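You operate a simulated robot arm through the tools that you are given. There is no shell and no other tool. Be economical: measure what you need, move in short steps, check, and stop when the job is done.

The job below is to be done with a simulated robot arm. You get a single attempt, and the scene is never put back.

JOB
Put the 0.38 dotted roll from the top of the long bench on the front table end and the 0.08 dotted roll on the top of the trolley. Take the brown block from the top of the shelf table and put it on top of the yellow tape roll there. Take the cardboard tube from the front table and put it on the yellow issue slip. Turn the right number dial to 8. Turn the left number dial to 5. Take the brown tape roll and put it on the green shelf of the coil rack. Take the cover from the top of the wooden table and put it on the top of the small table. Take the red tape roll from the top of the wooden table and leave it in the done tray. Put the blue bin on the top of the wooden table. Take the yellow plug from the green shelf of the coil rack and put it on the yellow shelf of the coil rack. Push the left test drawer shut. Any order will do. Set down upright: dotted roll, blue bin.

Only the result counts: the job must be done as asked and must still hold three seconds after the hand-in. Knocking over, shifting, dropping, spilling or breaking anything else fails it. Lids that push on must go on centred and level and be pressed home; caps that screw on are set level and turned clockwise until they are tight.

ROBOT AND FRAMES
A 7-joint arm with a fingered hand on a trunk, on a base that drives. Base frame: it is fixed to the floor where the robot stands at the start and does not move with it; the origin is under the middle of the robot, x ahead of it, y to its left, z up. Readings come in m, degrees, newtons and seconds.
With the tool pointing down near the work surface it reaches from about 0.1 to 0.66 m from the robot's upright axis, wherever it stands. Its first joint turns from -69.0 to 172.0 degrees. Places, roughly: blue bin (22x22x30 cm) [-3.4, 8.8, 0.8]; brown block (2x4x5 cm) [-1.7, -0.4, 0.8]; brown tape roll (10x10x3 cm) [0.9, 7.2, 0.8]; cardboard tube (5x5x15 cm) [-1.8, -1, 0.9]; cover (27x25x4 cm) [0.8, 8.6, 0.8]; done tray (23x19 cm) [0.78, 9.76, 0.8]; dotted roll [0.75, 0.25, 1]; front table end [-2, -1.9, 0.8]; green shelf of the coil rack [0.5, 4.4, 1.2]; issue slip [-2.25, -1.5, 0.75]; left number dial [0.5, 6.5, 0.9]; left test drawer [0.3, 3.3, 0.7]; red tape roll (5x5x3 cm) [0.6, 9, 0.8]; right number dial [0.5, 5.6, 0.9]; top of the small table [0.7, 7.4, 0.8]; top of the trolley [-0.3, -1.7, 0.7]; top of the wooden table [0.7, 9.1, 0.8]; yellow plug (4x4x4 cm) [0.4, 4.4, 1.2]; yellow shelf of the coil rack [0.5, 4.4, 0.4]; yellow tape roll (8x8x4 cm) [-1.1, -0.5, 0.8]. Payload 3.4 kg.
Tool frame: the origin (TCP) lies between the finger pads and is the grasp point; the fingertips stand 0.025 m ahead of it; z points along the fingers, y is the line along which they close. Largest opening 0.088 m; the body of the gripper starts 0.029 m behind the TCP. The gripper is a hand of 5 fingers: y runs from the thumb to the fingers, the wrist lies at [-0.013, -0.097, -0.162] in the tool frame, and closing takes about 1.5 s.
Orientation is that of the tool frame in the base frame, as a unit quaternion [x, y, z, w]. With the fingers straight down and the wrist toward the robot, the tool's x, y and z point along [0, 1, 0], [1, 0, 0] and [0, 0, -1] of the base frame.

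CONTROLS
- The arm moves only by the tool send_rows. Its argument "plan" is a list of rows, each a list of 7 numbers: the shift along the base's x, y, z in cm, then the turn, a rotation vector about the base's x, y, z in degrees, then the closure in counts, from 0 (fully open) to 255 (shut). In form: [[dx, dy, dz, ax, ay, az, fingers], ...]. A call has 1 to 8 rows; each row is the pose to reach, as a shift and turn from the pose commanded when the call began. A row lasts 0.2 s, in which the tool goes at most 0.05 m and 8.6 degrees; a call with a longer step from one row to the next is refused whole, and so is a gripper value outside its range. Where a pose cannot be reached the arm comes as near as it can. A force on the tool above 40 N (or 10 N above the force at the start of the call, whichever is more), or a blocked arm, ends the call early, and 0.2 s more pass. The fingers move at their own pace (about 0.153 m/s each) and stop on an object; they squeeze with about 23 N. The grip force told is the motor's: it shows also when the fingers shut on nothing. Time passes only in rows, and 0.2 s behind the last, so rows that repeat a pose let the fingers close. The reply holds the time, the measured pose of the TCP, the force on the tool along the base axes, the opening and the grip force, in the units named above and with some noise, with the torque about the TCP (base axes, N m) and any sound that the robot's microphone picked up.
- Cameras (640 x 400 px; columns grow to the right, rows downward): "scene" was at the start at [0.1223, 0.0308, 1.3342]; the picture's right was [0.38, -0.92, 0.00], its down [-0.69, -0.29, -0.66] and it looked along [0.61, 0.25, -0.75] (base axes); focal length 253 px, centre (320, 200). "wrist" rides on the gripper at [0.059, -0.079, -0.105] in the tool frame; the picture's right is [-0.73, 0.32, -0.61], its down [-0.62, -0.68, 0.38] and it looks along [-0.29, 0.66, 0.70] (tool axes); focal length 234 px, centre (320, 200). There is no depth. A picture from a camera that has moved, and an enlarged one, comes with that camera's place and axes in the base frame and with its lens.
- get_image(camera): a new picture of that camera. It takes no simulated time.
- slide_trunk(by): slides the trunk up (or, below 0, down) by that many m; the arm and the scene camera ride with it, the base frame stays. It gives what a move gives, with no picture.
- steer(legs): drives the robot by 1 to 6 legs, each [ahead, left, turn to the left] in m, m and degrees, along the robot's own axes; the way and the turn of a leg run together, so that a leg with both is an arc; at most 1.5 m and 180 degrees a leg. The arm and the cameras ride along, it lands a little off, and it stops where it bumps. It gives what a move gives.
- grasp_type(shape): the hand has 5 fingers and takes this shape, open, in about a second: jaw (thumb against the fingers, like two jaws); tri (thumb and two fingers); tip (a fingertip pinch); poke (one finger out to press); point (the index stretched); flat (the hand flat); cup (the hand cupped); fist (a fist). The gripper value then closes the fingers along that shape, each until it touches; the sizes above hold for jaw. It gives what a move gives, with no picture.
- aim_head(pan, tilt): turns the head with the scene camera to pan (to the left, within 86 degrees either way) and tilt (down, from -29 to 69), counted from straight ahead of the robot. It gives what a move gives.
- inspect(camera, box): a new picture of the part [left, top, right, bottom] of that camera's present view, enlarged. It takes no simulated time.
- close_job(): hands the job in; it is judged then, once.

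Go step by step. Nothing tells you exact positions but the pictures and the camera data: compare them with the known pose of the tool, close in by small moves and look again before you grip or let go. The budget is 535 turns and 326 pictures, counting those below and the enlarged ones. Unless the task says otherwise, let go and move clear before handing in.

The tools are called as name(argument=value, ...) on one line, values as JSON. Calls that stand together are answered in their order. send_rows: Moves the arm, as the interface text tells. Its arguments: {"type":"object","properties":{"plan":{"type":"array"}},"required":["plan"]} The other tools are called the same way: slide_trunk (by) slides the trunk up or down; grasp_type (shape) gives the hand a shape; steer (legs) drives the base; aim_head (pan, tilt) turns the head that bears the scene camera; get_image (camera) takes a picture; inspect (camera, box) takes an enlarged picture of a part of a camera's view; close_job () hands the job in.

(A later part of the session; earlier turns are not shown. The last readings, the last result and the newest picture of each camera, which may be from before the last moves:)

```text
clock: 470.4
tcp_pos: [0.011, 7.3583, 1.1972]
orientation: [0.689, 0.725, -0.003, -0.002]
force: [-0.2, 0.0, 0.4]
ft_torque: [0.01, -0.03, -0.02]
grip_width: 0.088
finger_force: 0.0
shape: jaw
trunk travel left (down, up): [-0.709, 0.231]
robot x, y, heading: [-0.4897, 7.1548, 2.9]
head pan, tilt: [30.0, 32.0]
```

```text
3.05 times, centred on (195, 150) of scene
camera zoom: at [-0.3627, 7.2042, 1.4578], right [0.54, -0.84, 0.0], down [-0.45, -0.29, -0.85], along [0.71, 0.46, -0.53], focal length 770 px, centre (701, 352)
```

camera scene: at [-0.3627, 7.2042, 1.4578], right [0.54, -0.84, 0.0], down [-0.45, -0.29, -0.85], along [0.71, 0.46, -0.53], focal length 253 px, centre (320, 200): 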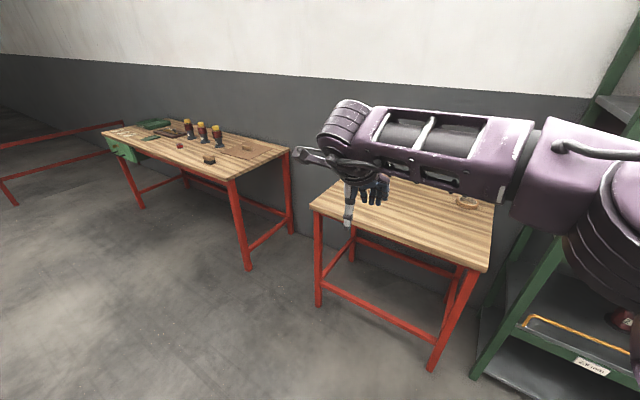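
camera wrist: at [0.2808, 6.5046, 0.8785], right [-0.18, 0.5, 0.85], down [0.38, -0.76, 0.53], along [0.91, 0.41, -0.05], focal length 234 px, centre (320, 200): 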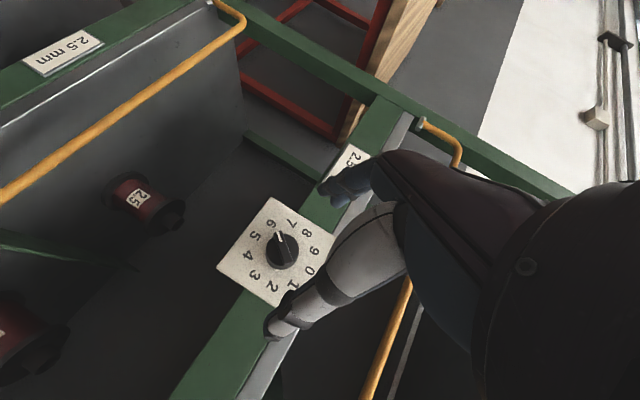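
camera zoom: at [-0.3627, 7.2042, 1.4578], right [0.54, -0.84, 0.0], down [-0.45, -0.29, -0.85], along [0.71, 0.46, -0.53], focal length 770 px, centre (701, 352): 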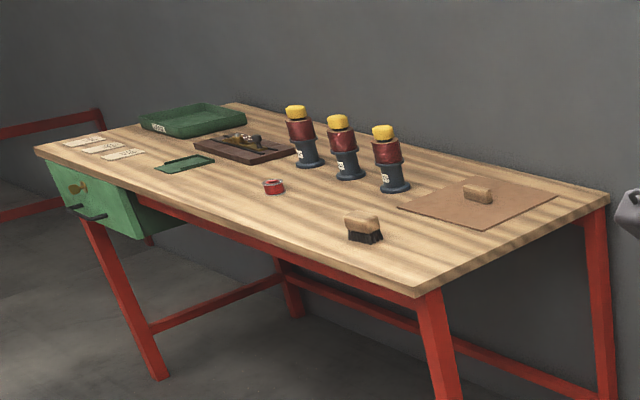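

The brown tape is a real ring lying on the back of the small table, so I'll grip its near wall with the thumb inside. Driving up to the table.

steer(legs=[[0, 0, -2.9], [0.66, 0.02, 0]])

aim_head(pan=0, tilt=45)

get_image(camera="scene")

get_image(camera="wrist")

```text
clock: 474.6
tcp_pos: [0.696, 7.3523, 1.1977]
orientation: [0.707, 0.707, -0.003, -0.003]
force: [0.1, -0.6, -0.4]
ft_torque: [-0.03, 0.0, -0.03]
grip_width: 0.0877
finger_force: 0.0
shape: jaw
trunk travel left (down, up): [-0.709, 0.231]
robot x, y, heading: [0.1876, 7.1712, 0.0]
head pan, tilt: [30.0, 32.0]
```

```text
clock: 475.5
tcp_pos: [0.6963, 7.3514, 1.1976]
orientation: [0.707, 0.707, -0.004, -0.001]
force: [-0.2, 0.4, 0.1]
ft_torque: [0.0, 0.0, -0.04]
grip_width: 0.0878
finger_force: 0.1
shape: jaw
trunk travel left (down, up): [-0.709, 0.231]
robot x, y, heading: [0.1868, 7.1746, -0.1]
head pan, tilt: [0.0, 45.0]
```

```text
96 pictures are left
camera scene: at [0.3185, 7.1724, 1.4383], right [0.0, -1.0, 0.0], down [-0.71, 0.0, -0.71], along [0.71, 0.0, -0.71], focal length 253 px, centre (320, 200)
```

scene: 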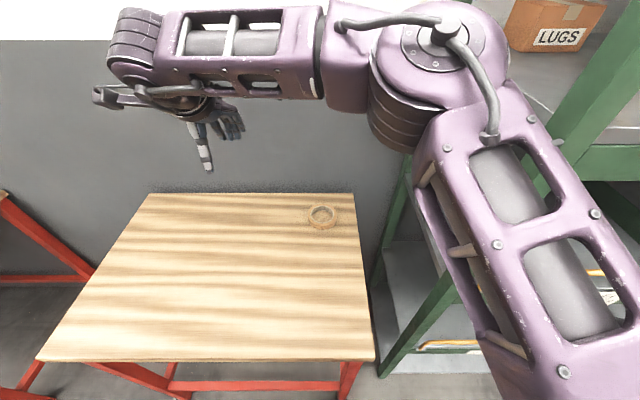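

```text
95 pictures are left
camera wrist: at [0.6166, 7.4105, 1.3025], right [0.33, -0.72, 0.61], down [-0.68, -0.62, -0.38], along [0.65, -0.29, -0.7], focal length 234 px, centre (320, 200)
```

wrist: 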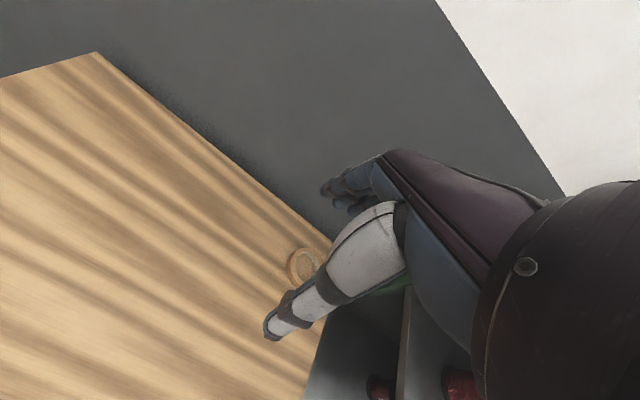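

Reaching straight ahead would put the elbow into the shelving post. I'll stand further left, turned right, and use a finger hooked inside the ring to drag it closer.

steer(legs=[[0, 0.43, 0], [0, 0, -34]])

send_rows(plan=[[3, -2, -3, 0, 0, 0, 0], [6, -4, -6, 0, 0, 0, 0], [9, -6, -9, 0, 0, 0, 0], [12, -8, -12, 0, 0, 0, 0], [15, -10, -15, 0, 0, 0, 0]])

get_image(camera="scene")

```text
clock: 479.8
tcp_pos: [0.7096, 7.4703, 1.1968]
orientation: [0.882, 0.471, -0.002, -0.002]
force: [0.1, 0.7, 0.3]
ft_torque: [0.0, 0.01, 0.01]
grip_width: 0.088
finger_force: 0.0
shape: jaw
trunk travel left (down, up): [-0.709, 0.231]
robot x, y, heading: [0.181, 7.6032, -34.1]
head pan, tilt: [0.0, 45.0]
```

```text
clock: 481.0
tcp_pos: [0.8122, 7.3875, 1.0527]
orientation: [0.882, 0.471, -0.002, -0.003]
force: [-0.2, -0.4, -0.7]
ft_torque: [0.02, 0.01, 0.02]
grip_width: 0.0877
finger_force: 0.1
shape: jaw
out of reach, approached as far as the arm can: row 4, 5
trunk travel left (down, up): [-0.709, 0.231]
robot x, y, heading: [0.1913, 7.6094, -33.9]
head pan, tilt: [0.0, 45.0]
```

```text
94 pictures are left
camera scene: at [0.296, 7.5323, 1.4383], right [-0.56, -0.83, 0.0], down [-0.59, 0.4, -0.71], along [0.59, -0.39, -0.71], focal length 253 px, centre (320, 200)
```

scene: 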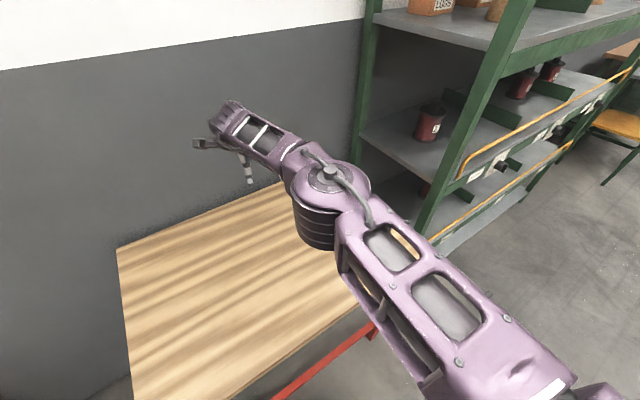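

The arm is nearly straight here, so the elbow stays clear of the post. Keeping it extended, I'll slide the base so the hand comes over the ring's near wall.

steer(legs=[[0.124, -0.185, 0]])

get_image(camera="wrist")

get_image(camera="scene")

```text
clock: 482.7
tcp_pos: [0.8133, 7.1614, 1.0535]
orientation: [0.882, 0.471, -0.002, -0.002]
force: [-0.2, -0.6, 0.3]
ft_torque: [-0.03, 0.01, -0.01]
grip_width: 0.0878
finger_force: 0.1
shape: jaw
trunk travel left (down, up): [-0.709, 0.231]
robot x, y, heading: [0.189, 7.381, -33.6]
head pan, tilt: [0.0, 45.0]
```

```text
93 pictures are left
camera wrist: at [0.7791, 7.2545, 1.1583], right [-0.13, -0.78, 0.61], down [-0.92, -0.14, -0.38], along [0.38, -0.6, -0.7], focal length 234 px, centre (320, 200)
```

wrist: 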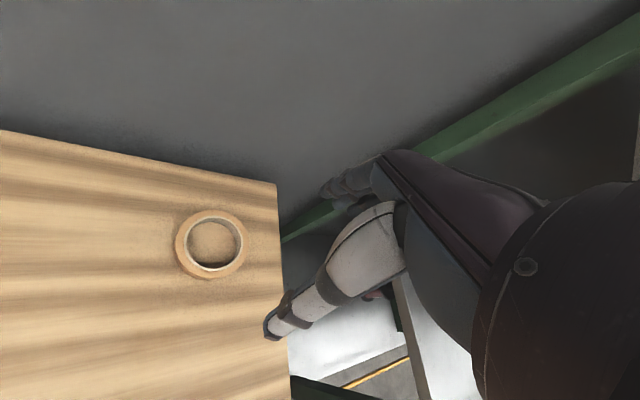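

```text
92 pictures are left
camera scene: at [0.2967, 7.3079, 1.4383], right [-0.56, -0.83, 0.0], down [-0.59, 0.39, -0.71], along [0.59, -0.39, -0.71], focal length 253 px, centre (320, 200)
```

scene: 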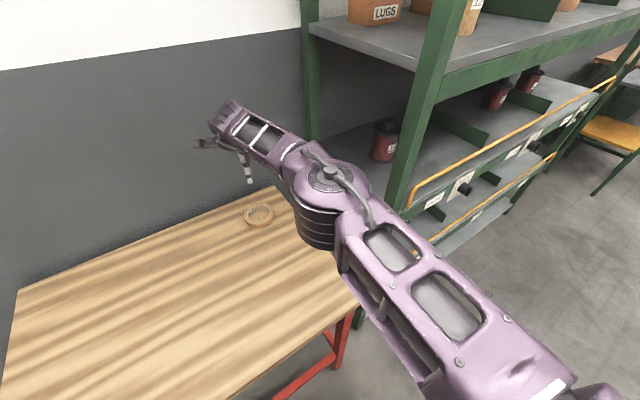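

grasp_type(shape="tri")

send_rows(plan=[[1, 1.5, -3, 0, 0, 0, 80], [1.9, 3.3, -6, 0, 0, 0, 80], [1.9, 3.3, -10, 0, 0, 0, 80], [1.9, 3.3, -14, 0, 0, 0, 80], [1.9, 3.3, -16, 0, 0, 0, 80], [1.9, 3.3, -16, 0, 0, 0, 80]])

get_image(camera="wrist")

inspect(camera="scene", box=[190, 110, 350, 240])

```text
clock: 483.6
tcp_pos: [0.8116, 7.1634, 1.0532]
orientation: [0.882, 0.471, -0.002, -0.001]
force: [0.5, -0.2, -0.7]
ft_torque: [-0.03, -0.03, 0.0]
grip_width: 0.0876
finger_force: 0.0
shape: tri
trunk travel left (down, up): [-0.709, 0.231]
robot x, y, heading: [0.1853, 7.3799, -34.0]
head pan, tilt: [0.0, 45.0]
```

```text
clock: 485.0
tcp_pos: [0.7871, 7.1956, 0.9031]
orientation: [0.882, 0.471, 0.0, -0.003]
force: [0.2, 0.6, 0.2]
ft_torque: [0.03, 0.0, -0.02]
grip_width: 0.0605
finger_force: 0.1
shape: tri
out of reach, approached as far as the arm can: row 1, 2, 3, 4, 5, 6
trunk travel left (down, up): [-0.709, 0.231]
robot x, y, heading: [0.1887, 7.3801, -34.0]
head pan, tilt: [0.0, 45.0]
```

```text
91 pictures are left
camera wrist: at [0.7538, 7.2872, 1.0076], right [-0.13, -0.79, 0.6], down [-0.91, -0.14, -0.38], along [0.38, -0.6, -0.7], focal length 234 px, centre (320, 200)
```

wrist: 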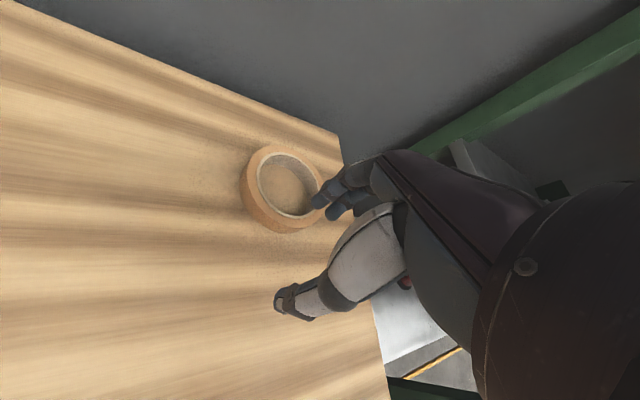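

```text
3.08 times, centred on (270, 175) of scene
camera zoom: at [0.2966, 7.3069, 1.4383], right [-0.56, -0.83, 0.0], down [-0.59, 0.4, -0.71], along [0.59, -0.39, -0.71], focal length 777 px, centre (474, 277)
```

zoom: 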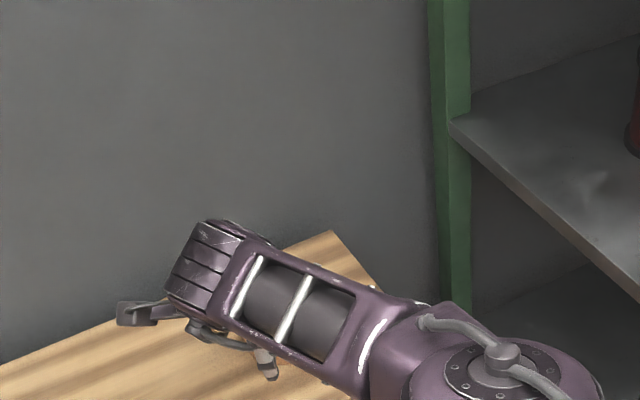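

send_rows(plan=[[-1, 0, 5, 0, 0, 0, 80], [-2, 0, 10, 0, 0, 0, 80], [-2, 0, 15, 0, 0, 0, 80], [-2, 0, 18, 0, 0, 0, 80], [-2, 0, 18, 0, 0, 0, 80]])

slide_trunk(by=-0.18)

send_rows(plan=[[3, 0, 0, 0, 0, 0, 80], [5.7, -0.2, 0, 0, 0, 0, 80], [5.7, -0.2, -1, 0, 0, 0, 80], [5.7, -0.2, -1, 0, 0, 0, 80]])

get_image(camera="wrist")

```text
refused: row 1 steps farther than a row can; nothing moved
```

```text
clock: 486.1
tcp_pos: [0.7911, 7.1946, 0.8243]
orientation: [0.881, 0.473, 0.006, 0.006]
force: [-2.0, -0.9, 16.6]
ft_torque: [0.23, 0.45, 0.0]
grip_width: 0.0606
finger_force: 0.0
shape: tri
trunk travel left (down, up): [-0.621, 0.319]
robot x, y, heading: [0.1912, 7.3791, -34.2]
head pan, tilt: [0.0, 45.0]
stopped: the force on the tool passed its limit (the readings are from after the stop); the commanded pose is now the measured one
```

```text
clock: 487.1
tcp_pos: [0.7914, 7.1938, 0.8249]
orientation: [0.881, 0.472, 0.005, 0.005]
force: [0.8, -0.8, 17.9]
ft_torque: [0.21, 0.39, 0.01]
grip_width: 0.0604
finger_force: 0.0
shape: tri
out of reach, approached as far as the arm can: row 1, 2, 3, 4
trunk travel left (down, up): [-0.621, 0.319]
robot x, y, heading: [0.1887, 7.3802, -33.4]
head pan, tilt: [0.0, 45.0]
```

```text
89 pictures are left
camera wrist: at [0.7545, 7.288, 0.9289], right [-0.14, -0.78, 0.61], down [-0.91, -0.14, -0.4], along [0.4, -0.61, -0.69], focal length 234 px, centre (320, 200)
```

wrist: 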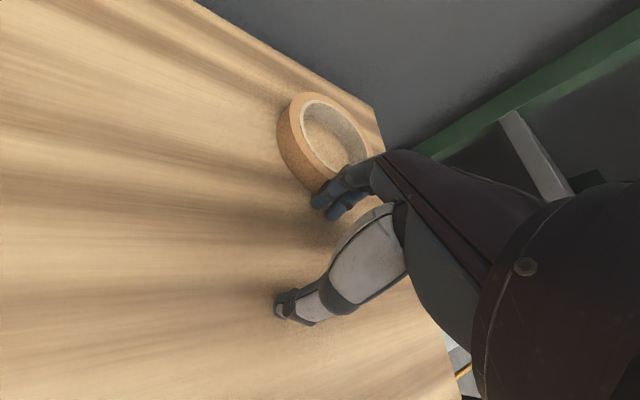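

send_rows(plan=[[0, 0, 4, 0, 0, 0, 80], [0, 0, 8, 0, 0, 0, 80], [0, 0, 12, 0, 0, 0, 80], [0, 0, 15, 0, 0, 0, 80], [0, 0, 15, 0, 0, 0, 80]])

```text
clock: 488.3
tcp_pos: [0.7909, 7.1951, 0.9706]
orientation: [0.881, 0.472, 0.004, 0.004]
force: [0.4, -0.3, 0.5]
ft_torque: [-0.02, -0.01, -0.01]
grip_width: 0.0601
finger_force: 0.0
shape: tri
trunk travel left (down, up): [-0.621, 0.319]
robot x, y, heading: [0.1922, 7.3809, -33.8]
head pan, tilt: [0.0, 45.0]
```

slide_trunk(by=-0.1)

send_rows(plan=[[2.5, 0, 0.5, 0, 0, 0, 80], [4, -0.2, 0.5, 0, 0, 0, 80], [4, -0.2, 0.5, 0, 0, 0, 80]])

get_image(camera="wrist")

```text
clock: 489.6
tcp_pos: [0.7919, 7.1963, 0.8703]
orientation: [0.881, 0.473, 0.004, 0.003]
force: [0.6, 0.5, 0.2]
ft_torque: [0.01, 0.03, -0.03]
grip_width: 0.0604
finger_force: 0.1
shape: tri
trunk travel left (down, up): [-0.521, 0.419]
robot x, y, heading: [0.1883, 7.379, -34.2]
head pan, tilt: [0.0, 45.0]
```

```text
clock: 490.4
tcp_pos: [0.8115, 7.1916, 0.8764]
orientation: [0.881, 0.473, 0.004, 0.004]
force: [-0.2, -1.0, 1.0]
ft_torque: [-0.01, -0.02, -0.02]
grip_width: 0.0604
finger_force: 0.0
shape: tri
out of reach, approached as far as the arm can: row 1, 2, 3
trunk travel left (down, up): [-0.521, 0.419]
robot x, y, heading: [0.1856, 7.3788, -34.1]
head pan, tilt: [0.0, 45.0]
```

```text
88 pictures are left
camera wrist: at [0.7756, 7.2837, 0.9808], right [-0.14, -0.78, 0.61], down [-0.91, -0.14, -0.39], along [0.4, -0.61, -0.69], focal length 234 px, centre (320, 200)
```

wrist: 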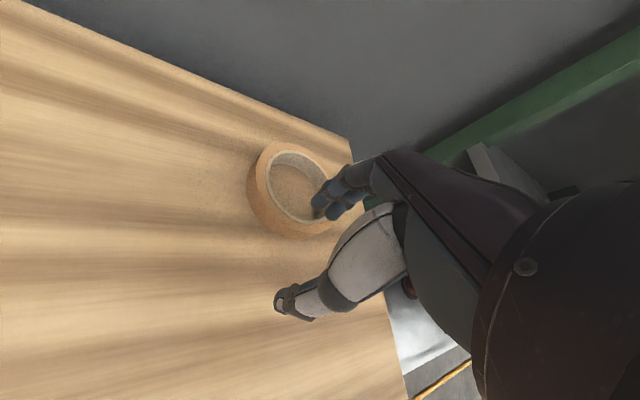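

steer(legs=[[0.045, -0.066, 0]])

send_rows(plan=[[0.5, 3, 0.5, 0, 0, 0, 80], [1.3, 6, 0.5, 0, 0, 0, 80], [2.0, 8, 0.5, 0, 0, 0, 80], [2.0, 8, 0, 0, 0, 0, 80]])

get_image(camera="wrist")

```text
clock: 491.5
tcp_pos: [0.8105, 7.1104, 0.8755]
orientation: [0.881, 0.473, 0.005, 0.003]
force: [0.1, -0.4, 0.0]
ft_torque: [0.01, 0.02, -0.03]
grip_width: 0.0606
finger_force: 0.0
shape: tri
trunk travel left (down, up): [-0.521, 0.419]
robot x, y, heading: [0.1873, 7.2984, -33.8]
head pan, tilt: [0.0, 45.0]
```

```text
clock: 492.5
tcp_pos: [0.7932, 7.1654, 0.8709]
orientation: [0.881, 0.473, 0.005, 0.004]
force: [0.1, 0.3, 0.8]
ft_torque: [0.02, 0.03, 0.03]
grip_width: 0.0605
finger_force: 0.1
shape: tri
out of reach, approached as far as the arm can: row 1, 2, 3, 4
trunk travel left (down, up): [-0.521, 0.419]
robot x, y, heading: [0.1886, 7.3018, -33.8]
head pan, tilt: [0.0, 45.0]
```

```text
87 pictures are left
camera wrist: at [0.7572, 7.2571, 0.9755], right [-0.14, -0.78, 0.61], down [-0.91, -0.14, -0.39], along [0.4, -0.61, -0.69], focal length 234 px, centre (320, 200)
```

wrist: 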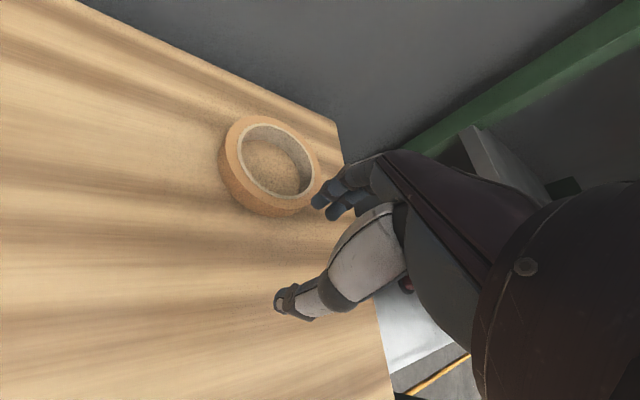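

send_rows(plan=[[0, 0, 1, 0, 0, 8, 80], [1, 0.3, 1, 0, 0, 16, 80], [2, 0.6, 1, 0, 0, 24, 80], [3, 1, 0.5, 0, 0, 24, 80], [3, 1, 0.5, 0, 0, 24, 80]])

get_image(camera="wrist")

get_image(camera="scene")

```text
clock: 493.7
tcp_pos: [0.8138, 7.1711, 0.8844]
orientation: [0.763, 0.646, 0.005, 0.004]
force: [-0.5, 0.1, -1.2]
ft_torque: [-0.03, -0.02, 0.03]
grip_width: 0.0604
finger_force: 0.1
shape: tri
out of reach, approached as far as the arm can: row 4, 5
trunk travel left (down, up): [-0.521, 0.419]
robot x, y, heading: [0.185, 7.3007, -34.1]
head pan, tilt: [0.0, 45.0]
```

```text
86 pictures are left
camera wrist: at [0.7438, 7.2406, 0.9884], right [0.19, -0.77, 0.61], down [-0.77, -0.5, -0.39], along [0.61, -0.39, -0.69], focal length 234 px, centre (320, 200)
```

wrist: 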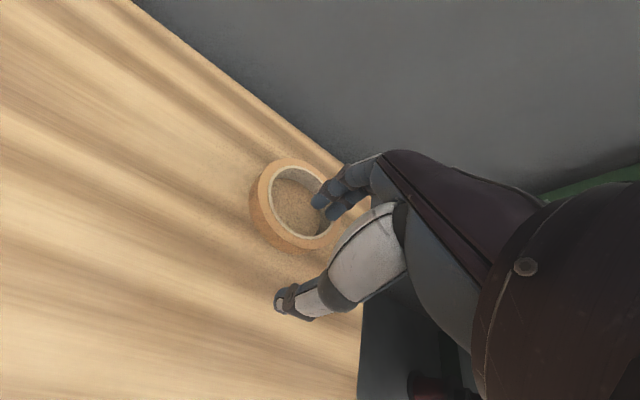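

```text
85 pictures are left
camera scene: at [0.2962, 7.2278, 1.2508], right [-0.56, -0.83, 0.0], down [-0.59, 0.39, -0.71], along [0.59, -0.39, -0.71], focal length 253 px, centre (320, 200)
```

scene: 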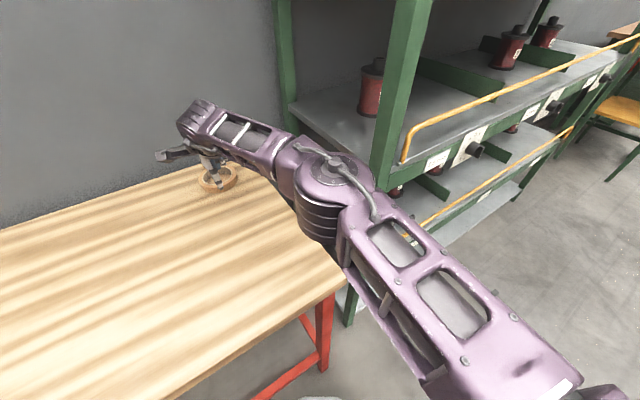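

The ring's near wall is between thumb and fingers. Lowering the trunk to bring the fingers down around it.

slide_trunk(by=-0.055)

get_image(camera="wrist")

```text
clock: 494.6
tcp_pos: [0.8142, 7.1699, 0.8282]
orientation: [0.764, 0.646, 0.006, 0.004]
force: [0.7, -0.3, 0.0]
ft_torque: [-0.02, 0.01, 0.03]
grip_width: 0.0603
finger_force: 0.0
shape: tri
trunk travel left (down, up): [-0.466, 0.474]
robot x, y, heading: [0.1943, 7.3011, -34.0]
head pan, tilt: [0.0, 45.0]
```

```text
84 pictures are left
camera wrist: at [0.7437, 7.2406, 0.9335], right [0.19, -0.77, 0.61], down [-0.77, -0.5, -0.39], along [0.61, -0.39, -0.69], focal length 234 px, centre (320, 200)
```

wrist: 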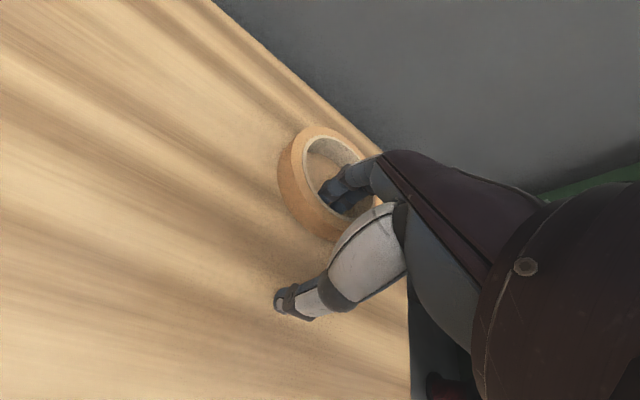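

send_rows(plan=[[0, 0, 0, 0, 0, 0, 255], [0, 0, 0, 0, 0, 0, 255], [0, 0, 0, 0, 0, 0, 255], [0, 0, 0, 0, 0, 0, 255], [0, 0, 0, 0, 0, 0, 255], [0, 0, 0, 0, 0, 0, 255], [0, 0, 0, 0, 0, 0, 255]])

slide_trunk(by=0.12)

get_image(camera="wrist")

```text
clock: 496.2
tcp_pos: [0.8149, 7.171, 0.8298]
orientation: [0.764, 0.646, 0.005, 0.003]
force: [-1.2, 0.1, 0.3]
ft_torque: [-0.03, -0.01, 0.0]
grip_width: 0.0091
finger_force: 22.8
shape: tri
trunk travel left (down, up): [-0.466, 0.474]
robot x, y, heading: [0.1897, 7.3, -33.9]
head pan, tilt: [0.0, 45.0]
```

```text
clock: 497.7
tcp_pos: [0.8138, 7.1694, 0.9491]
orientation: [0.764, 0.645, 0.005, 0.003]
force: [-0.9, -0.4, 0.3]
ft_torque: [0.0, 0.03, -0.02]
grip_width: 0.0091
finger_force: 22.9
shape: tri
trunk travel left (down, up): [-0.586, 0.354]
robot x, y, heading: [0.1873, 7.3017, -33.7]
head pan, tilt: [0.0, 45.0]
```

```text
83 pictures are left
camera wrist: at [0.744, 7.2404, 1.0533], right [0.19, -0.77, 0.61], down [-0.77, -0.5, -0.39], along [0.61, -0.39, -0.69], focal length 234 px, centre (320, 200)
```

wrist: 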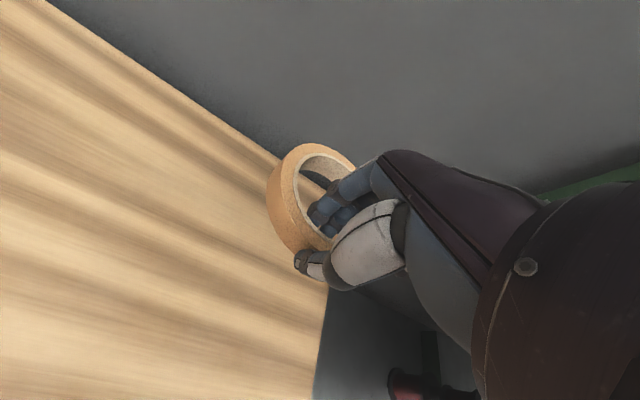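

The ring is held level. I'll raise it, back away from the table and drive to the coil rack with this arm pose, which suits setting it on the green shelf.

slide_trunk(by=0.33)

steer(legs=[[-0.4, 0, 0], [0, 0, 34], [-0.4, 0, 0]])

steer(legs=[[0, -1.5, 0], [0, -1.2, 0]])

```text
clock: 501.0
tcp_pos: [0.8148, 7.1711, 1.2786]
orientation: [0.763, 0.646, 0.005, 0.002]
force: [-0.3, 0.0, -0.3]
ft_torque: [0.02, 0.01, 0.0]
grip_width: 0.009
finger_force: 23.1
shape: tri
trunk travel left (down, up): [-0.916, 0.024]
robot x, y, heading: [0.1887, 7.297, -34.3]
head pan, tilt: [0.0, 45.0]
```

```text
clock: 507.2
tcp_pos: [0.0505, 7.7514, 1.2785]
orientation: [0.555, 0.832, 0.006, 0.0]
force: [1.1, 0.6, -1.3]
ft_torque: [-0.04, 0.0, 0.01]
grip_width: 0.0092
finger_force: 23.0
shape: tri
trunk travel left (down, up): [-0.916, 0.024]
robot x, y, heading: [-0.5519, 7.5305, -2.1]
head pan, tilt: [0.0, 45.0]
```

```text
clock: 520.5
tcp_pos: [0.0593, 5.0454, 1.2809]
orientation: [0.532, 0.847, 0.006, 0.001]
force: [-0.1, 0.4, -0.6]
ft_torque: [-0.01, 0.01, 0.0]
grip_width: 0.0093
finger_force: 22.6
shape: tri
trunk travel left (down, up): [-0.916, 0.024]
robot x, y, heading: [-0.5295, 4.7867, 1.3]
head pan, tilt: [0.0, 45.0]
```

steer(legs=[[0, -0.645, -1.3], [0.24, 0, 0]])

get_image(camera="scene")

get_image(camera="wrist")

```text
clock: 525.4
tcp_pos: [0.311, 4.4189, 1.2788]
orientation: [0.533, 0.846, 0.006, 0.002]
force: [-0.4, 0.3, -0.6]
ft_torque: [-0.03, 0.0, -0.02]
grip_width: 0.0091
finger_force: 23.0
shape: tri
trunk travel left (down, up): [-0.916, 0.024]
robot x, y, heading: [-0.2751, 4.1633, 1.1]
head pan, tilt: [0.0, 45.0]
```

```text
82 pictures are left
camera scene: at [-0.1455, 4.1665, 1.6459], right [0.02, -1.0, 0.0], down [-0.71, -0.02, -0.71], along [0.71, 0.02, -0.71], focal length 253 px, centre (320, 200)
```

scene: 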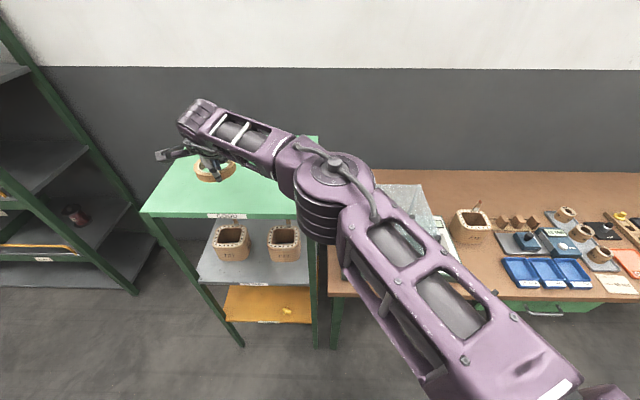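

```text
81 pictures are left
camera wrist: at [0.2124, 4.4354, 1.384], right [0.6, -0.52, 0.61], down [-0.34, -0.85, -0.39], along [0.72, 0.03, -0.69], focal length 234 px, centre (320, 200)
```

wrist: 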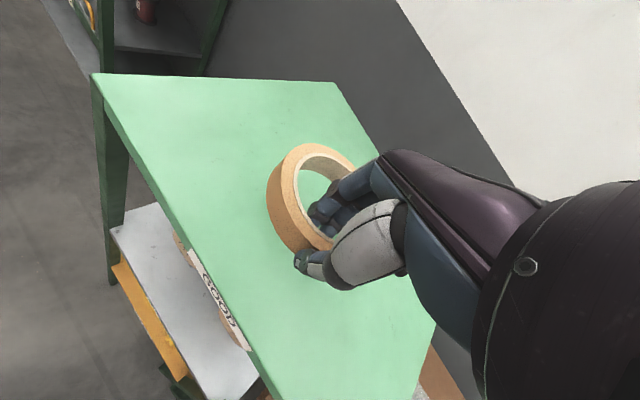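

slide_trunk(by=-0.058)

send_rows(plan=[[0, 0, -0.4, 0, 0, 0, 255], [0, 0, -0.8, 0, 0, 0, 255], [0, 0, -1.2, 0, 0, 0, 255]])

```text
clock: 526.4
tcp_pos: [0.3123, 4.4186, 1.2219]
orientation: [0.533, 0.846, 0.007, 0.001]
force: [0.5, 0.9, -0.4]
ft_torque: [0.01, 0.03, -0.03]
grip_width: 0.009
finger_force: 23.1
shape: tri
trunk travel left (down, up): [-0.858, 0.082]
robot x, y, heading: [-0.2763, 4.1615, 1.1]
head pan, tilt: [0.0, 45.0]
```

```text
clock: 527.2
tcp_pos: [0.3123, 4.418, 1.2093]
orientation: [0.533, 0.846, 0.006, 0.001]
force: [-0.5, 0.7, 0.2]
ft_torque: [-0.02, 0.01, 0.02]
grip_width: 0.0091
finger_force: 22.5
shape: tri
trunk travel left (down, up): [-0.858, 0.082]
robot x, y, heading: [-0.2744, 4.1645, 1.1]
head pan, tilt: [0.0, 45.0]
```

send_rows(plan=[[0, 0, -0.4, 0, 0, 0, 255], [0, 0, -0.8, 0, 0, 0, 255], [0, 0, -1.2, 0, 0, 0, 255]])

```text
clock: 528.0
tcp_pos: [0.3123, 4.4184, 1.1969]
orientation: [0.533, 0.846, 0.006, 0.003]
force: [2.0, 1.3, 4.8]
ft_torque: [0.05, -0.08, 0.02]
grip_width: 0.0093
finger_force: 23.0
shape: tri
trunk travel left (down, up): [-0.858, 0.082]
robot x, y, heading: [-0.2794, 4.1627, 1.1]
head pan, tilt: [0.0, 45.0]
```

Contact. Opening partway inside the ring and lifting straight out.

send_rows(plan=[[0, 0, 0.1, 0, 0, 0, 200], [0, 0, 0.1, 0, 0, 0, 140], [0, 0, 0.1, 0, 0, 0, 100], [0, 0, 0.1, 0, 0, 0, 100], [0, 0, 2, 0, 0, 0, 100], [0, 0, 5, 0, 0, 0, 100], [0, 0, 8, 0, 0, 0, 100], [0, 0, 10, 0, 0, 0, 100]])

get_image(camera="wrist")

```text
clock: 529.8
tcp_pos: [0.316, 4.4087, 1.3016]
orientation: [0.532, 0.846, 0.007, 0.001]
force: [-0.4, 0.6, -0.7]
ft_torque: [-0.03, -0.01, 0.02]
grip_width: 0.0532
finger_force: 0.1
shape: tri
out of reach, approached as far as the arm can: row 8
trunk travel left (down, up): [-0.858, 0.082]
robot x, y, heading: [-0.2757, 4.1659, 1.1]
head pan, tilt: [0.0, 45.0]
```

```text
80 pictures are left
camera wrist: at [0.2168, 4.4262, 1.4058], right [0.6, -0.52, 0.61], down [-0.34, -0.85, -0.39], along [0.72, 0.03, -0.69], focal length 234 px, centre (320, 200)
```

wrist: 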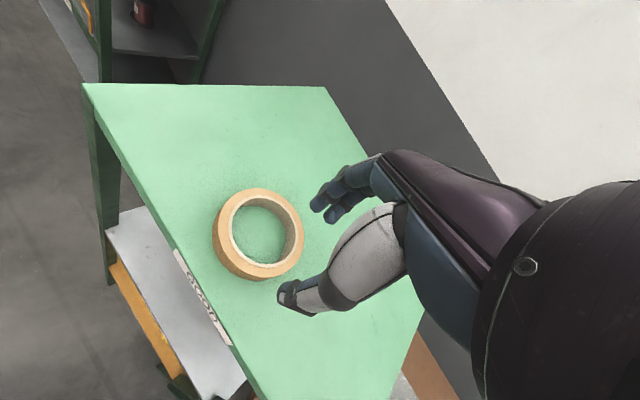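

The brown tape lies on the green shelf. Now to the wooden table for the cover.

steer(legs=[[-0.27, 0, -1.1], [0, 1.5, 0], [0, 1.5, 0], [0, 1.1, 0]])

grasp_type(shape="jaw")

send_rows(plan=[[-3, 0, -3, 0, 0, -8, 0], [-6, -1, -6, 0, 0, -16, 0], [-9, -2, -8, 0, 0, -24, 0], [-9, -2, -8, 0, 0, -26, 0]])

aim_head(pan=15, tilt=40)

get_image(camera="scene")

```text
clock: 550.9
tcp_pos: [0.249, 8.421, 1.302]
orientation: [0.572, 0.82, 0.006, 0.001]
force: [-0.4, -0.3, -0.3]
ft_torque: [0.0, 0.02, 0.02]
grip_width: 0.0531
finger_force: 0.1
shape: tri
trunk travel left (down, up): [-0.858, 0.082]
robot x, y, heading: [-0.364, 8.234, -4.1]
head pan, tilt: [0.0, 45.0]
```

```text
clock: 551.8
tcp_pos: [0.2488, 8.4213, 1.3008]
orientation: [0.572, 0.82, 0.006, 0.003]
force: [0.2, 0.0, -0.1]
ft_torque: [0.0, -0.03, 0.01]
grip_width: 0.0879
finger_force: 0.0
shape: jaw
trunk travel left (down, up): [-0.858, 0.082]
robot x, y, heading: [-0.3628, 8.2334, -4.3]
head pan, tilt: [0.0, 45.0]
```

```text
clock: 552.8
tcp_pos: [0.1598, 8.3999, 1.2198]
orientation: [0.743, 0.669, 0.006, 0.004]
force: [0.1, 0.5, 0.1]
ft_torque: [0.0, 0.0, 0.0]
grip_width: 0.0878
finger_force: 0.1
shape: jaw
trunk travel left (down, up): [-0.858, 0.082]
robot x, y, heading: [-0.3619, 8.2332, -4.4]
head pan, tilt: [0.0, 45.0]
```

```text
clock: 553.6
tcp_pos: [0.1602, 8.4005, 1.2202]
orientation: [0.742, 0.67, 0.006, 0.002]
force: [0.5, -0.1, -0.8]
ft_torque: [0.01, 0.02, -0.02]
grip_width: 0.0884
finger_force: 0.0
shape: jaw
trunk travel left (down, up): [-0.858, 0.082]
robot x, y, heading: [-0.3636, 8.2302, -4.2]
head pan, tilt: [15.0, 40.0]
```

```text
79 pictures are left
camera scene: at [-0.2293, 8.2462, 1.595], right [0.19, -0.98, 0.0], down [-0.63, -0.12, -0.77], along [0.75, 0.14, -0.64], focal length 253 px, centre (320, 200)
```

scene: 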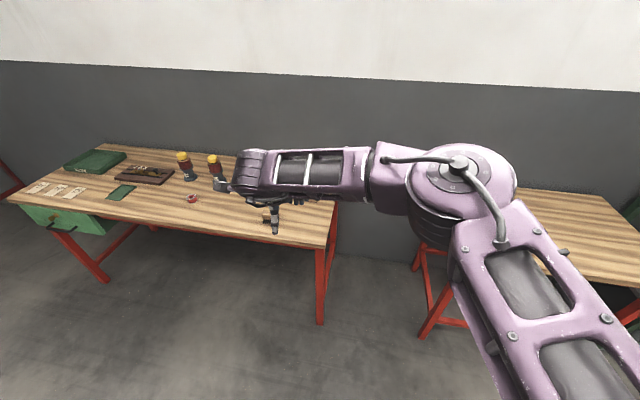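

steer(legs=[[0, 0, 4.2], [0.5, 0.22, 0]])

aim_head(pan=5, tilt=50)

get_image(camera="scene")

get_image(camera="wrist")

```text
clock: 557.1
tcp_pos: [0.6316, 8.6555, 1.2201]
orientation: [0.718, 0.696, 0.006, 0.003]
force: [-0.2, -0.2, -0.1]
ft_torque: [0.0, 0.01, 0.05]
grip_width: 0.088
finger_force: 0.1
shape: jaw
trunk travel left (down, up): [-0.858, 0.082]
robot x, y, heading: [0.1241, 8.4481, -0.2]
head pan, tilt: [15.0, 40.0]
```

```text
clock: 557.8
tcp_pos: [0.6333, 8.6558, 1.2205]
orientation: [0.717, 0.697, 0.006, 0.002]
force: [-0.1, 0.7, 0.4]
ft_torque: [-0.01, -0.01, -0.03]
grip_width: 0.088
finger_force: 0.0
shape: jaw
trunk travel left (down, up): [-0.858, 0.082]
robot x, y, heading: [0.1254, 8.451, -0.3]
head pan, tilt: [5.0, 50.0]
```

```text
78 pictures are left
camera scene: at [0.2506, 8.4592, 1.5809], right [0.09, -1.0, 0.0], down [-0.76, -0.07, -0.64], along [0.64, 0.06, -0.77], focal length 253 px, centre (320, 200)
```

scene: 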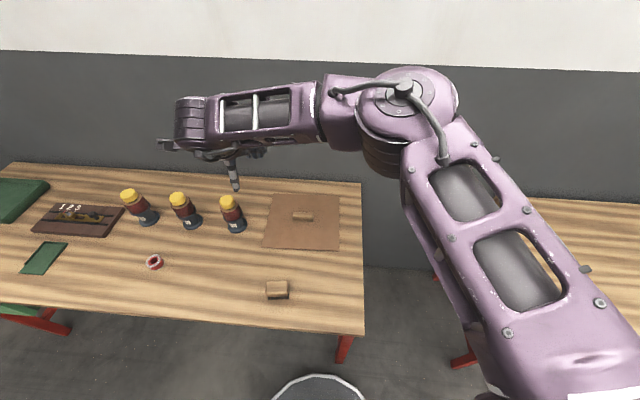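

```text
77 pictures are left
camera wrist: at [0.5536, 8.7165, 1.3241], right [0.29, -0.74, 0.61], down [-0.69, -0.6, -0.39], along [0.66, -0.31, -0.69], focal length 234 px, centre (320, 200)
```

wrist: 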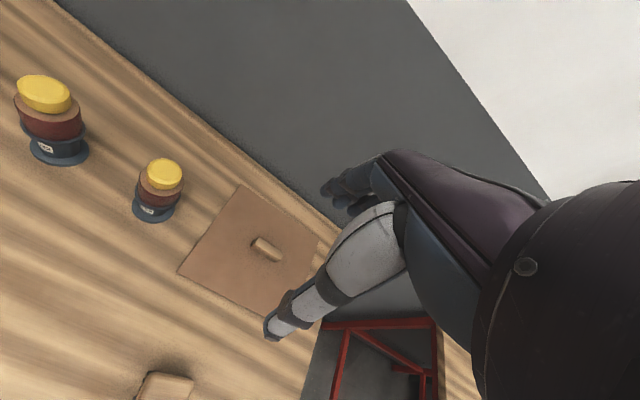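

The cover's handle runs along y at about (0.79, 8.575, top 0.84). Moving in and above it.

steer(legs=[[0.05, 0, 0]])

send_rows(plan=[[2, -1, -4, 0, 0, 0, 60], [4, -2, -8, 0, 0, 0, 60], [6, -3.5, -12, 0, 0, 0, 60], [8, -5, -16, 0, 0, 0, 60], [9.5, -6.5, -20, 0, 0, 0, 60], [10.7, -8.1, -24, 0, 0, 0, 60], [10.7, -8.1, -28, 0, 0, 0, 60], [10.7, -8.1, -28, 0, 0, 0, 60]])

get_image(camera="wrist")

```text
clock: 558.8
tcp_pos: [0.678, 8.6551, 1.222]
orientation: [0.718, 0.696, 0.007, 0.004]
force: [0.4, 0.7, 0.2]
ft_torque: [-0.01, 0.0, -0.04]
grip_width: 0.0879
finger_force: 0.0
shape: jaw
trunk travel left (down, up): [-0.858, 0.082]
robot x, y, heading: [0.1736, 8.4526, -0.4]
head pan, tilt: [5.0, 50.0]
```

```text
clock: 560.6
tcp_pos: [0.7768, 8.5603, 0.9462]
orientation: [0.717, 0.697, 0.006, 0.002]
force: [-0.5, -0.5, 0.3]
ft_torque: [0.01, -0.02, 0.0]
grip_width: 0.0676
finger_force: 0.1
shape: jaw
out of reach, approached as far as the arm can: row 6, 7, 8
trunk travel left (down, up): [-0.858, 0.082]
robot x, y, heading: [0.1711, 8.4519, -0.1]
head pan, tilt: [5.0, 50.0]
```

```text
76 pictures are left
camera wrist: at [0.6974, 8.6214, 1.0494], right [0.29, -0.74, 0.61], down [-0.7, -0.6, -0.39], along [0.66, -0.31, -0.69], focal length 234 px, centre (320, 200)
```

wrist: 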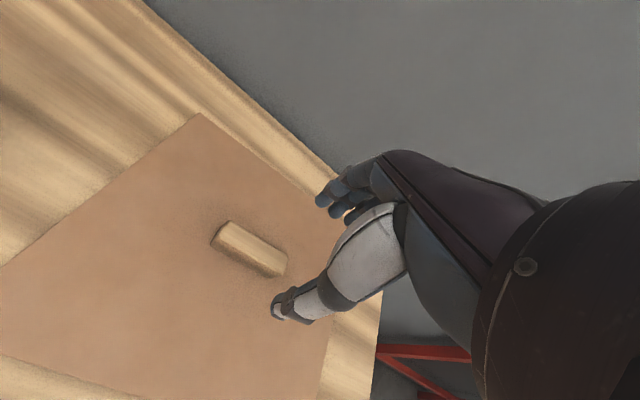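

send_rows(plan=[[0, 0, 4, 0, 0, 0, 60], [0, 0, 8, 0, 0, 0, 60], [0, 0, 12, 0, 0, 0, 60], [0, 0, 12, 0, 0, 0, 60]])

slide_trunk(by=-0.18)

send_rows(plan=[[1.2, 1, 0, 0, 0, 0, 60], [1.6, 1.4, -1, 0, 0, 0, 60], [1.6, 1.4, -2, 0, 0, 0, 60], [1.6, 1.4, -2, 0, 0, 0, 60]])

get_image(camera="wrist")

```text
clock: 561.6
tcp_pos: [0.7767, 8.5587, 1.0685]
orientation: [0.718, 0.696, 0.006, 0.003]
force: [1.3, 0.1, -0.7]
ft_torque: [-0.01, 0.02, 0.0]
grip_width: 0.0672
finger_force: 0.2
shape: jaw
trunk travel left (down, up): [-0.858, 0.082]
robot x, y, heading: [0.1749, 8.4528, -0.1]
head pan, tilt: [5.0, 50.0]
```

```text
clock: 563.6
tcp_pos: [0.7769, 8.5586, 0.8888]
orientation: [0.718, 0.696, 0.006, 0.002]
force: [0.5, 0.2, -0.7]
ft_torque: [0.0, -0.01, -0.03]
grip_width: 0.0674
finger_force: 0.0
shape: jaw
trunk travel left (down, up): [-0.678, 0.262]
robot x, y, heading: [0.1714, 8.4501, -0.3]
head pan, tilt: [5.0, 50.0]
```

```text
clock: 564.6
tcp_pos: [0.7917, 8.5727, 0.869]
orientation: [0.718, 0.696, 0.007, 0.002]
force: [0.5, 1.7, -0.2]
ft_torque: [0.04, -0.01, 0.01]
grip_width: 0.0676
finger_force: 0.1
shape: jaw
trunk travel left (down, up): [-0.678, 0.262]
robot x, y, heading: [0.1697, 8.4503, -0.1]
head pan, tilt: [5.0, 50.0]
```

```text
75 pictures are left
camera wrist: at [0.7133, 8.6329, 0.9732], right [0.29, -0.74, 0.61], down [-0.7, -0.6, -0.39], along [0.66, -0.31, -0.69], focal length 234 px, centre (320, 200)
```

wrist: 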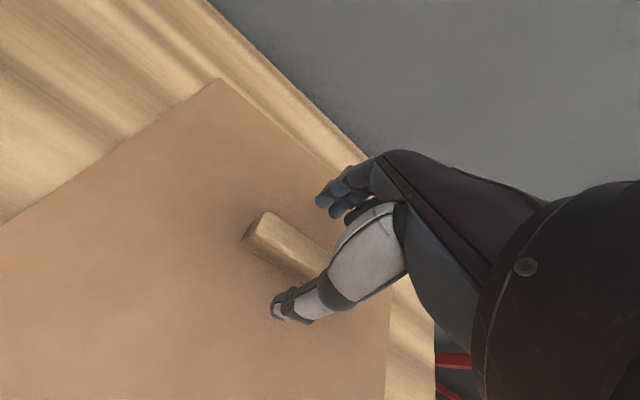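

send_rows(plan=[[0, 0, -1.5, 0, 0, 0, 60], [0, 0, -2.5, 0, 0, 0, 60], [0, 0, -3, 0, 0, 0, 60], [0, 0, -3, 0, 0, 0, 255], [0, 0, -3, 0, 0, 0, 255], [0, 0, -3, 0, 0, 0, 255], [0, 0, -3, 0, 0, 0, 255], [0, 0, -3, 0, 0, 0, 255]])

slide_trunk(by=0.1)

get_image(camera="wrist")

```text
clock: 566.4
tcp_pos: [0.793, 8.5737, 0.8382]
orientation: [0.718, 0.696, 0.006, 0.003]
force: [0.2, -0.1, -0.1]
ft_torque: [0.01, 0.03, 0.1]
grip_width: 0.0172
finger_force: 22.8
shape: jaw
trunk travel left (down, up): [-0.678, 0.262]
robot x, y, heading: [0.1731, 8.4498, -0.1]
head pan, tilt: [5.0, 50.0]
```

```text
clock: 567.7
tcp_pos: [0.7923, 8.5738, 0.938]
orientation: [0.718, 0.696, 0.006, 0.002]
force: [0.3, -1.3, -2.9]
ft_torque: [0.0, 0.06, -0.03]
grip_width: 0.0169
finger_force: 23.0
shape: jaw
trunk travel left (down, up): [-0.778, 0.162]
robot x, y, heading: [0.1734, 8.4538, -0.2]
head pan, tilt: [5.0, 50.0]
```

```text
74 pictures are left
camera wrist: at [0.7141, 8.6336, 1.0424], right [0.29, -0.74, 0.61], down [-0.7, -0.6, -0.39], along [0.66, -0.31, -0.69], focal length 234 px, centre (320, 200)
```

wrist: 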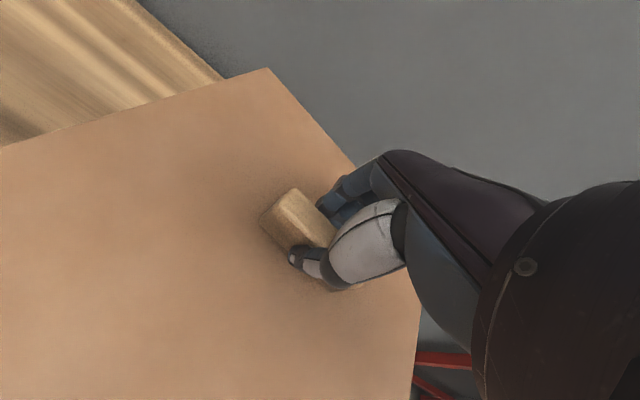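

The cover is up and level. I'll raise it a bit more and move base-only over the small table.

slide_trunk(by=0.12)

steer(legs=[[-0.1, 0, 0], [0, -1.15, 0]])

get_image(camera="scene")

```text
clock: 569.2
tcp_pos: [0.7929, 8.5718, 1.058]
orientation: [0.718, 0.696, 0.006, 0.002]
force: [-0.1, -0.5, -3.5]
ft_torque: [0.02, -0.01, 0.0]
grip_width: 0.017
finger_force: 23.4
shape: jaw
trunk travel left (down, up): [-0.898, 0.042]
robot x, y, heading: [0.1707, 8.4534, -0.4]
head pan, tilt: [5.0, 50.0]
```

```text
clock: 575.9
tcp_pos: [0.6958, 7.4119, 1.0585]
orientation: [0.71, 0.704, 0.005, 0.003]
force: [0.6, 0.7, -3.5]
ft_torque: [0.0, 0.02, -0.01]
grip_width: 0.0169
finger_force: 22.7
shape: jaw
trunk travel left (down, up): [-0.898, 0.042]
robot x, y, heading: [0.0774, 7.2774, 0.8]
head pan, tilt: [5.0, 50.0]
```

```text
73 pictures are left
camera scene: at [0.2056, 7.287, 1.6208], right [0.11, -0.99, 0.0], down [-0.76, -0.08, -0.64], along [0.64, 0.07, -0.77], focal length 253 px, centre (320, 200)
```

scene: 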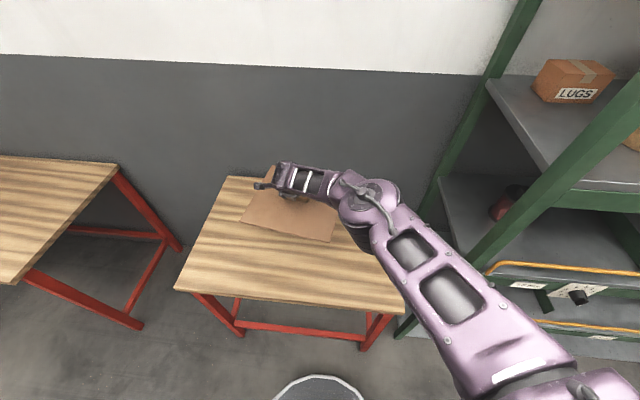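

slide_trunk(by=-0.2)

send_rows(plan=[[0, 0, -0.6, 0, 0, 0, 255], [0, 0, -1.2, 0, 0, 0, 255], [0, 0, -1.8, 0, 0, 0, 255], [0, 0, -2.4, 0, 0, 0, 255], [0, 0, -3, 0, 0, 0, 255]])

```text
clock: 578.1
tcp_pos: [0.6955, 7.4112, 0.8586]
orientation: [0.71, 0.704, 0.007, 0.002]
force: [-0.1, -0.1, -1.9]
ft_torque: [-0.05, -0.01, 0.0]
grip_width: 0.017
finger_force: 23.1
shape: jaw
trunk travel left (down, up): [-0.698, 0.242]
robot x, y, heading: [0.0783, 7.2743, 1.0]
head pan, tilt: [5.0, 50.0]
```

```text
clock: 579.3
tcp_pos: [0.6941, 7.4119, 0.8357]
orientation: [0.71, 0.705, 0.01, 0.006]
force: [3.4, 1.4, 33.3]
ft_torque: [-0.05, -0.3, 0.15]
grip_width: 0.0198
finger_force: 22.8
shape: jaw
trunk travel left (down, up): [-0.698, 0.242]
robot x, y, heading: [0.078, 7.2762, 1.0]
head pan, tilt: [5.0, 50.0]
```

Touching down. Easing the pressure, releasing and lifting.

send_rows(plan=[[0, 0, 0.6, 0, 0, 0, 255], [0, 0, 0.7, 0, 0, 0, 200], [0, 0, 0.7, 0, 0, 0, 120], [0, 0, 0.7, 0, 0, 0, 60], [0, 0, 0.7, 0, 0, 0, 60], [0, 0, 3, 0, 0, 0, 60], [0, 0, 7, 0, 0, 0, 60]])

slide_trunk(by=0.2)

get_image(camera="wrist")

```text
clock: 580.9
tcp_pos: [0.695, 7.4115, 0.9005]
orientation: [0.71, 0.704, 0.006, 0.002]
force: [0.0, 0.0, -0.2]
ft_torque: [0.0, -0.03, 0.01]
grip_width: 0.0671
finger_force: 0.1
shape: jaw
trunk travel left (down, up): [-0.698, 0.242]
robot x, y, heading: [0.0785, 7.2767, 0.9]
head pan, tilt: [5.0, 50.0]
```

```text
clock: 583.1
tcp_pos: [0.6954, 7.4125, 1.0997]
orientation: [0.71, 0.704, 0.007, 0.002]
force: [0.1, 0.0, -0.2]
ft_torque: [-0.02, 0.01, 0.01]
grip_width: 0.0673
finger_force: 0.0
shape: jaw
trunk travel left (down, up): [-0.898, 0.042]
robot x, y, heading: [0.0785, 7.276, 0.8]
head pan, tilt: [5.0, 50.0]
```

```text
72 pictures are left
camera wrist: at [0.6154, 7.4704, 1.2033], right [0.31, -0.73, 0.61], down [-0.68, -0.62, -0.39], along [0.66, -0.29, -0.69], focal length 234 px, centre (320, 200)
```

wrist: 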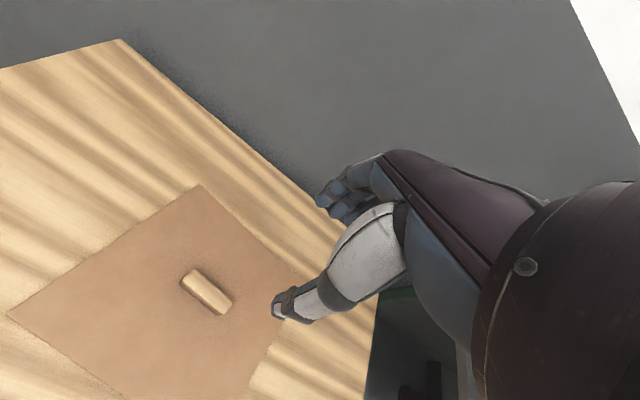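

The cover is on the small table. Next the red tape roll at about (0.575, 9.03).

steer(legs=[[-0.03, 0.85, -0.8], [0, 0.78, 0]])

get_image(camera="scene")

get_image(camera="wrist")

```text
clock: 591.4
tcp_pos: [0.6743, 9.0158, 1.1003]
orientation: [0.722, 0.692, 0.006, 0.003]
force: [-0.3, 0.1, 0.7]
ft_torque: [0.03, 0.0, -0.01]
grip_width: 0.0672
finger_force: 0.1
shape: jaw
trunk travel left (down, up): [-0.898, 0.042]
robot x, y, heading: [0.0532, 8.8989, -0.9]
head pan, tilt: [5.0, 50.0]
```

```text
71 pictures are left
camera scene: at [0.1791, 8.9063, 1.6208], right [0.07, -1.0, 0.0], down [-0.76, -0.06, -0.64], along [0.64, 0.05, -0.77], focal length 253 px, centre (320, 200)
```

scene: 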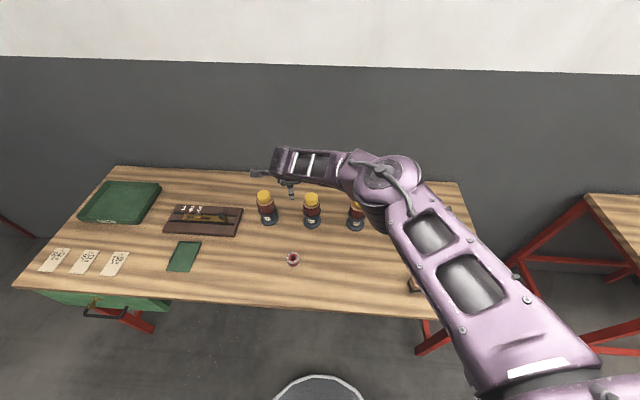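

```text
70 pictures are left
camera wrist: at [0.5953, 9.0769, 1.2034], right [0.28, -0.74, 0.61], down [-0.7, -0.59, -0.39], along [0.65, -0.31, -0.69], focal length 234 px, centre (320, 200)
```

wrist: 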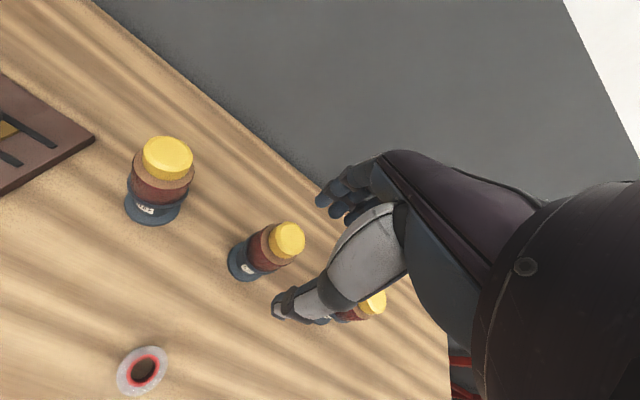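

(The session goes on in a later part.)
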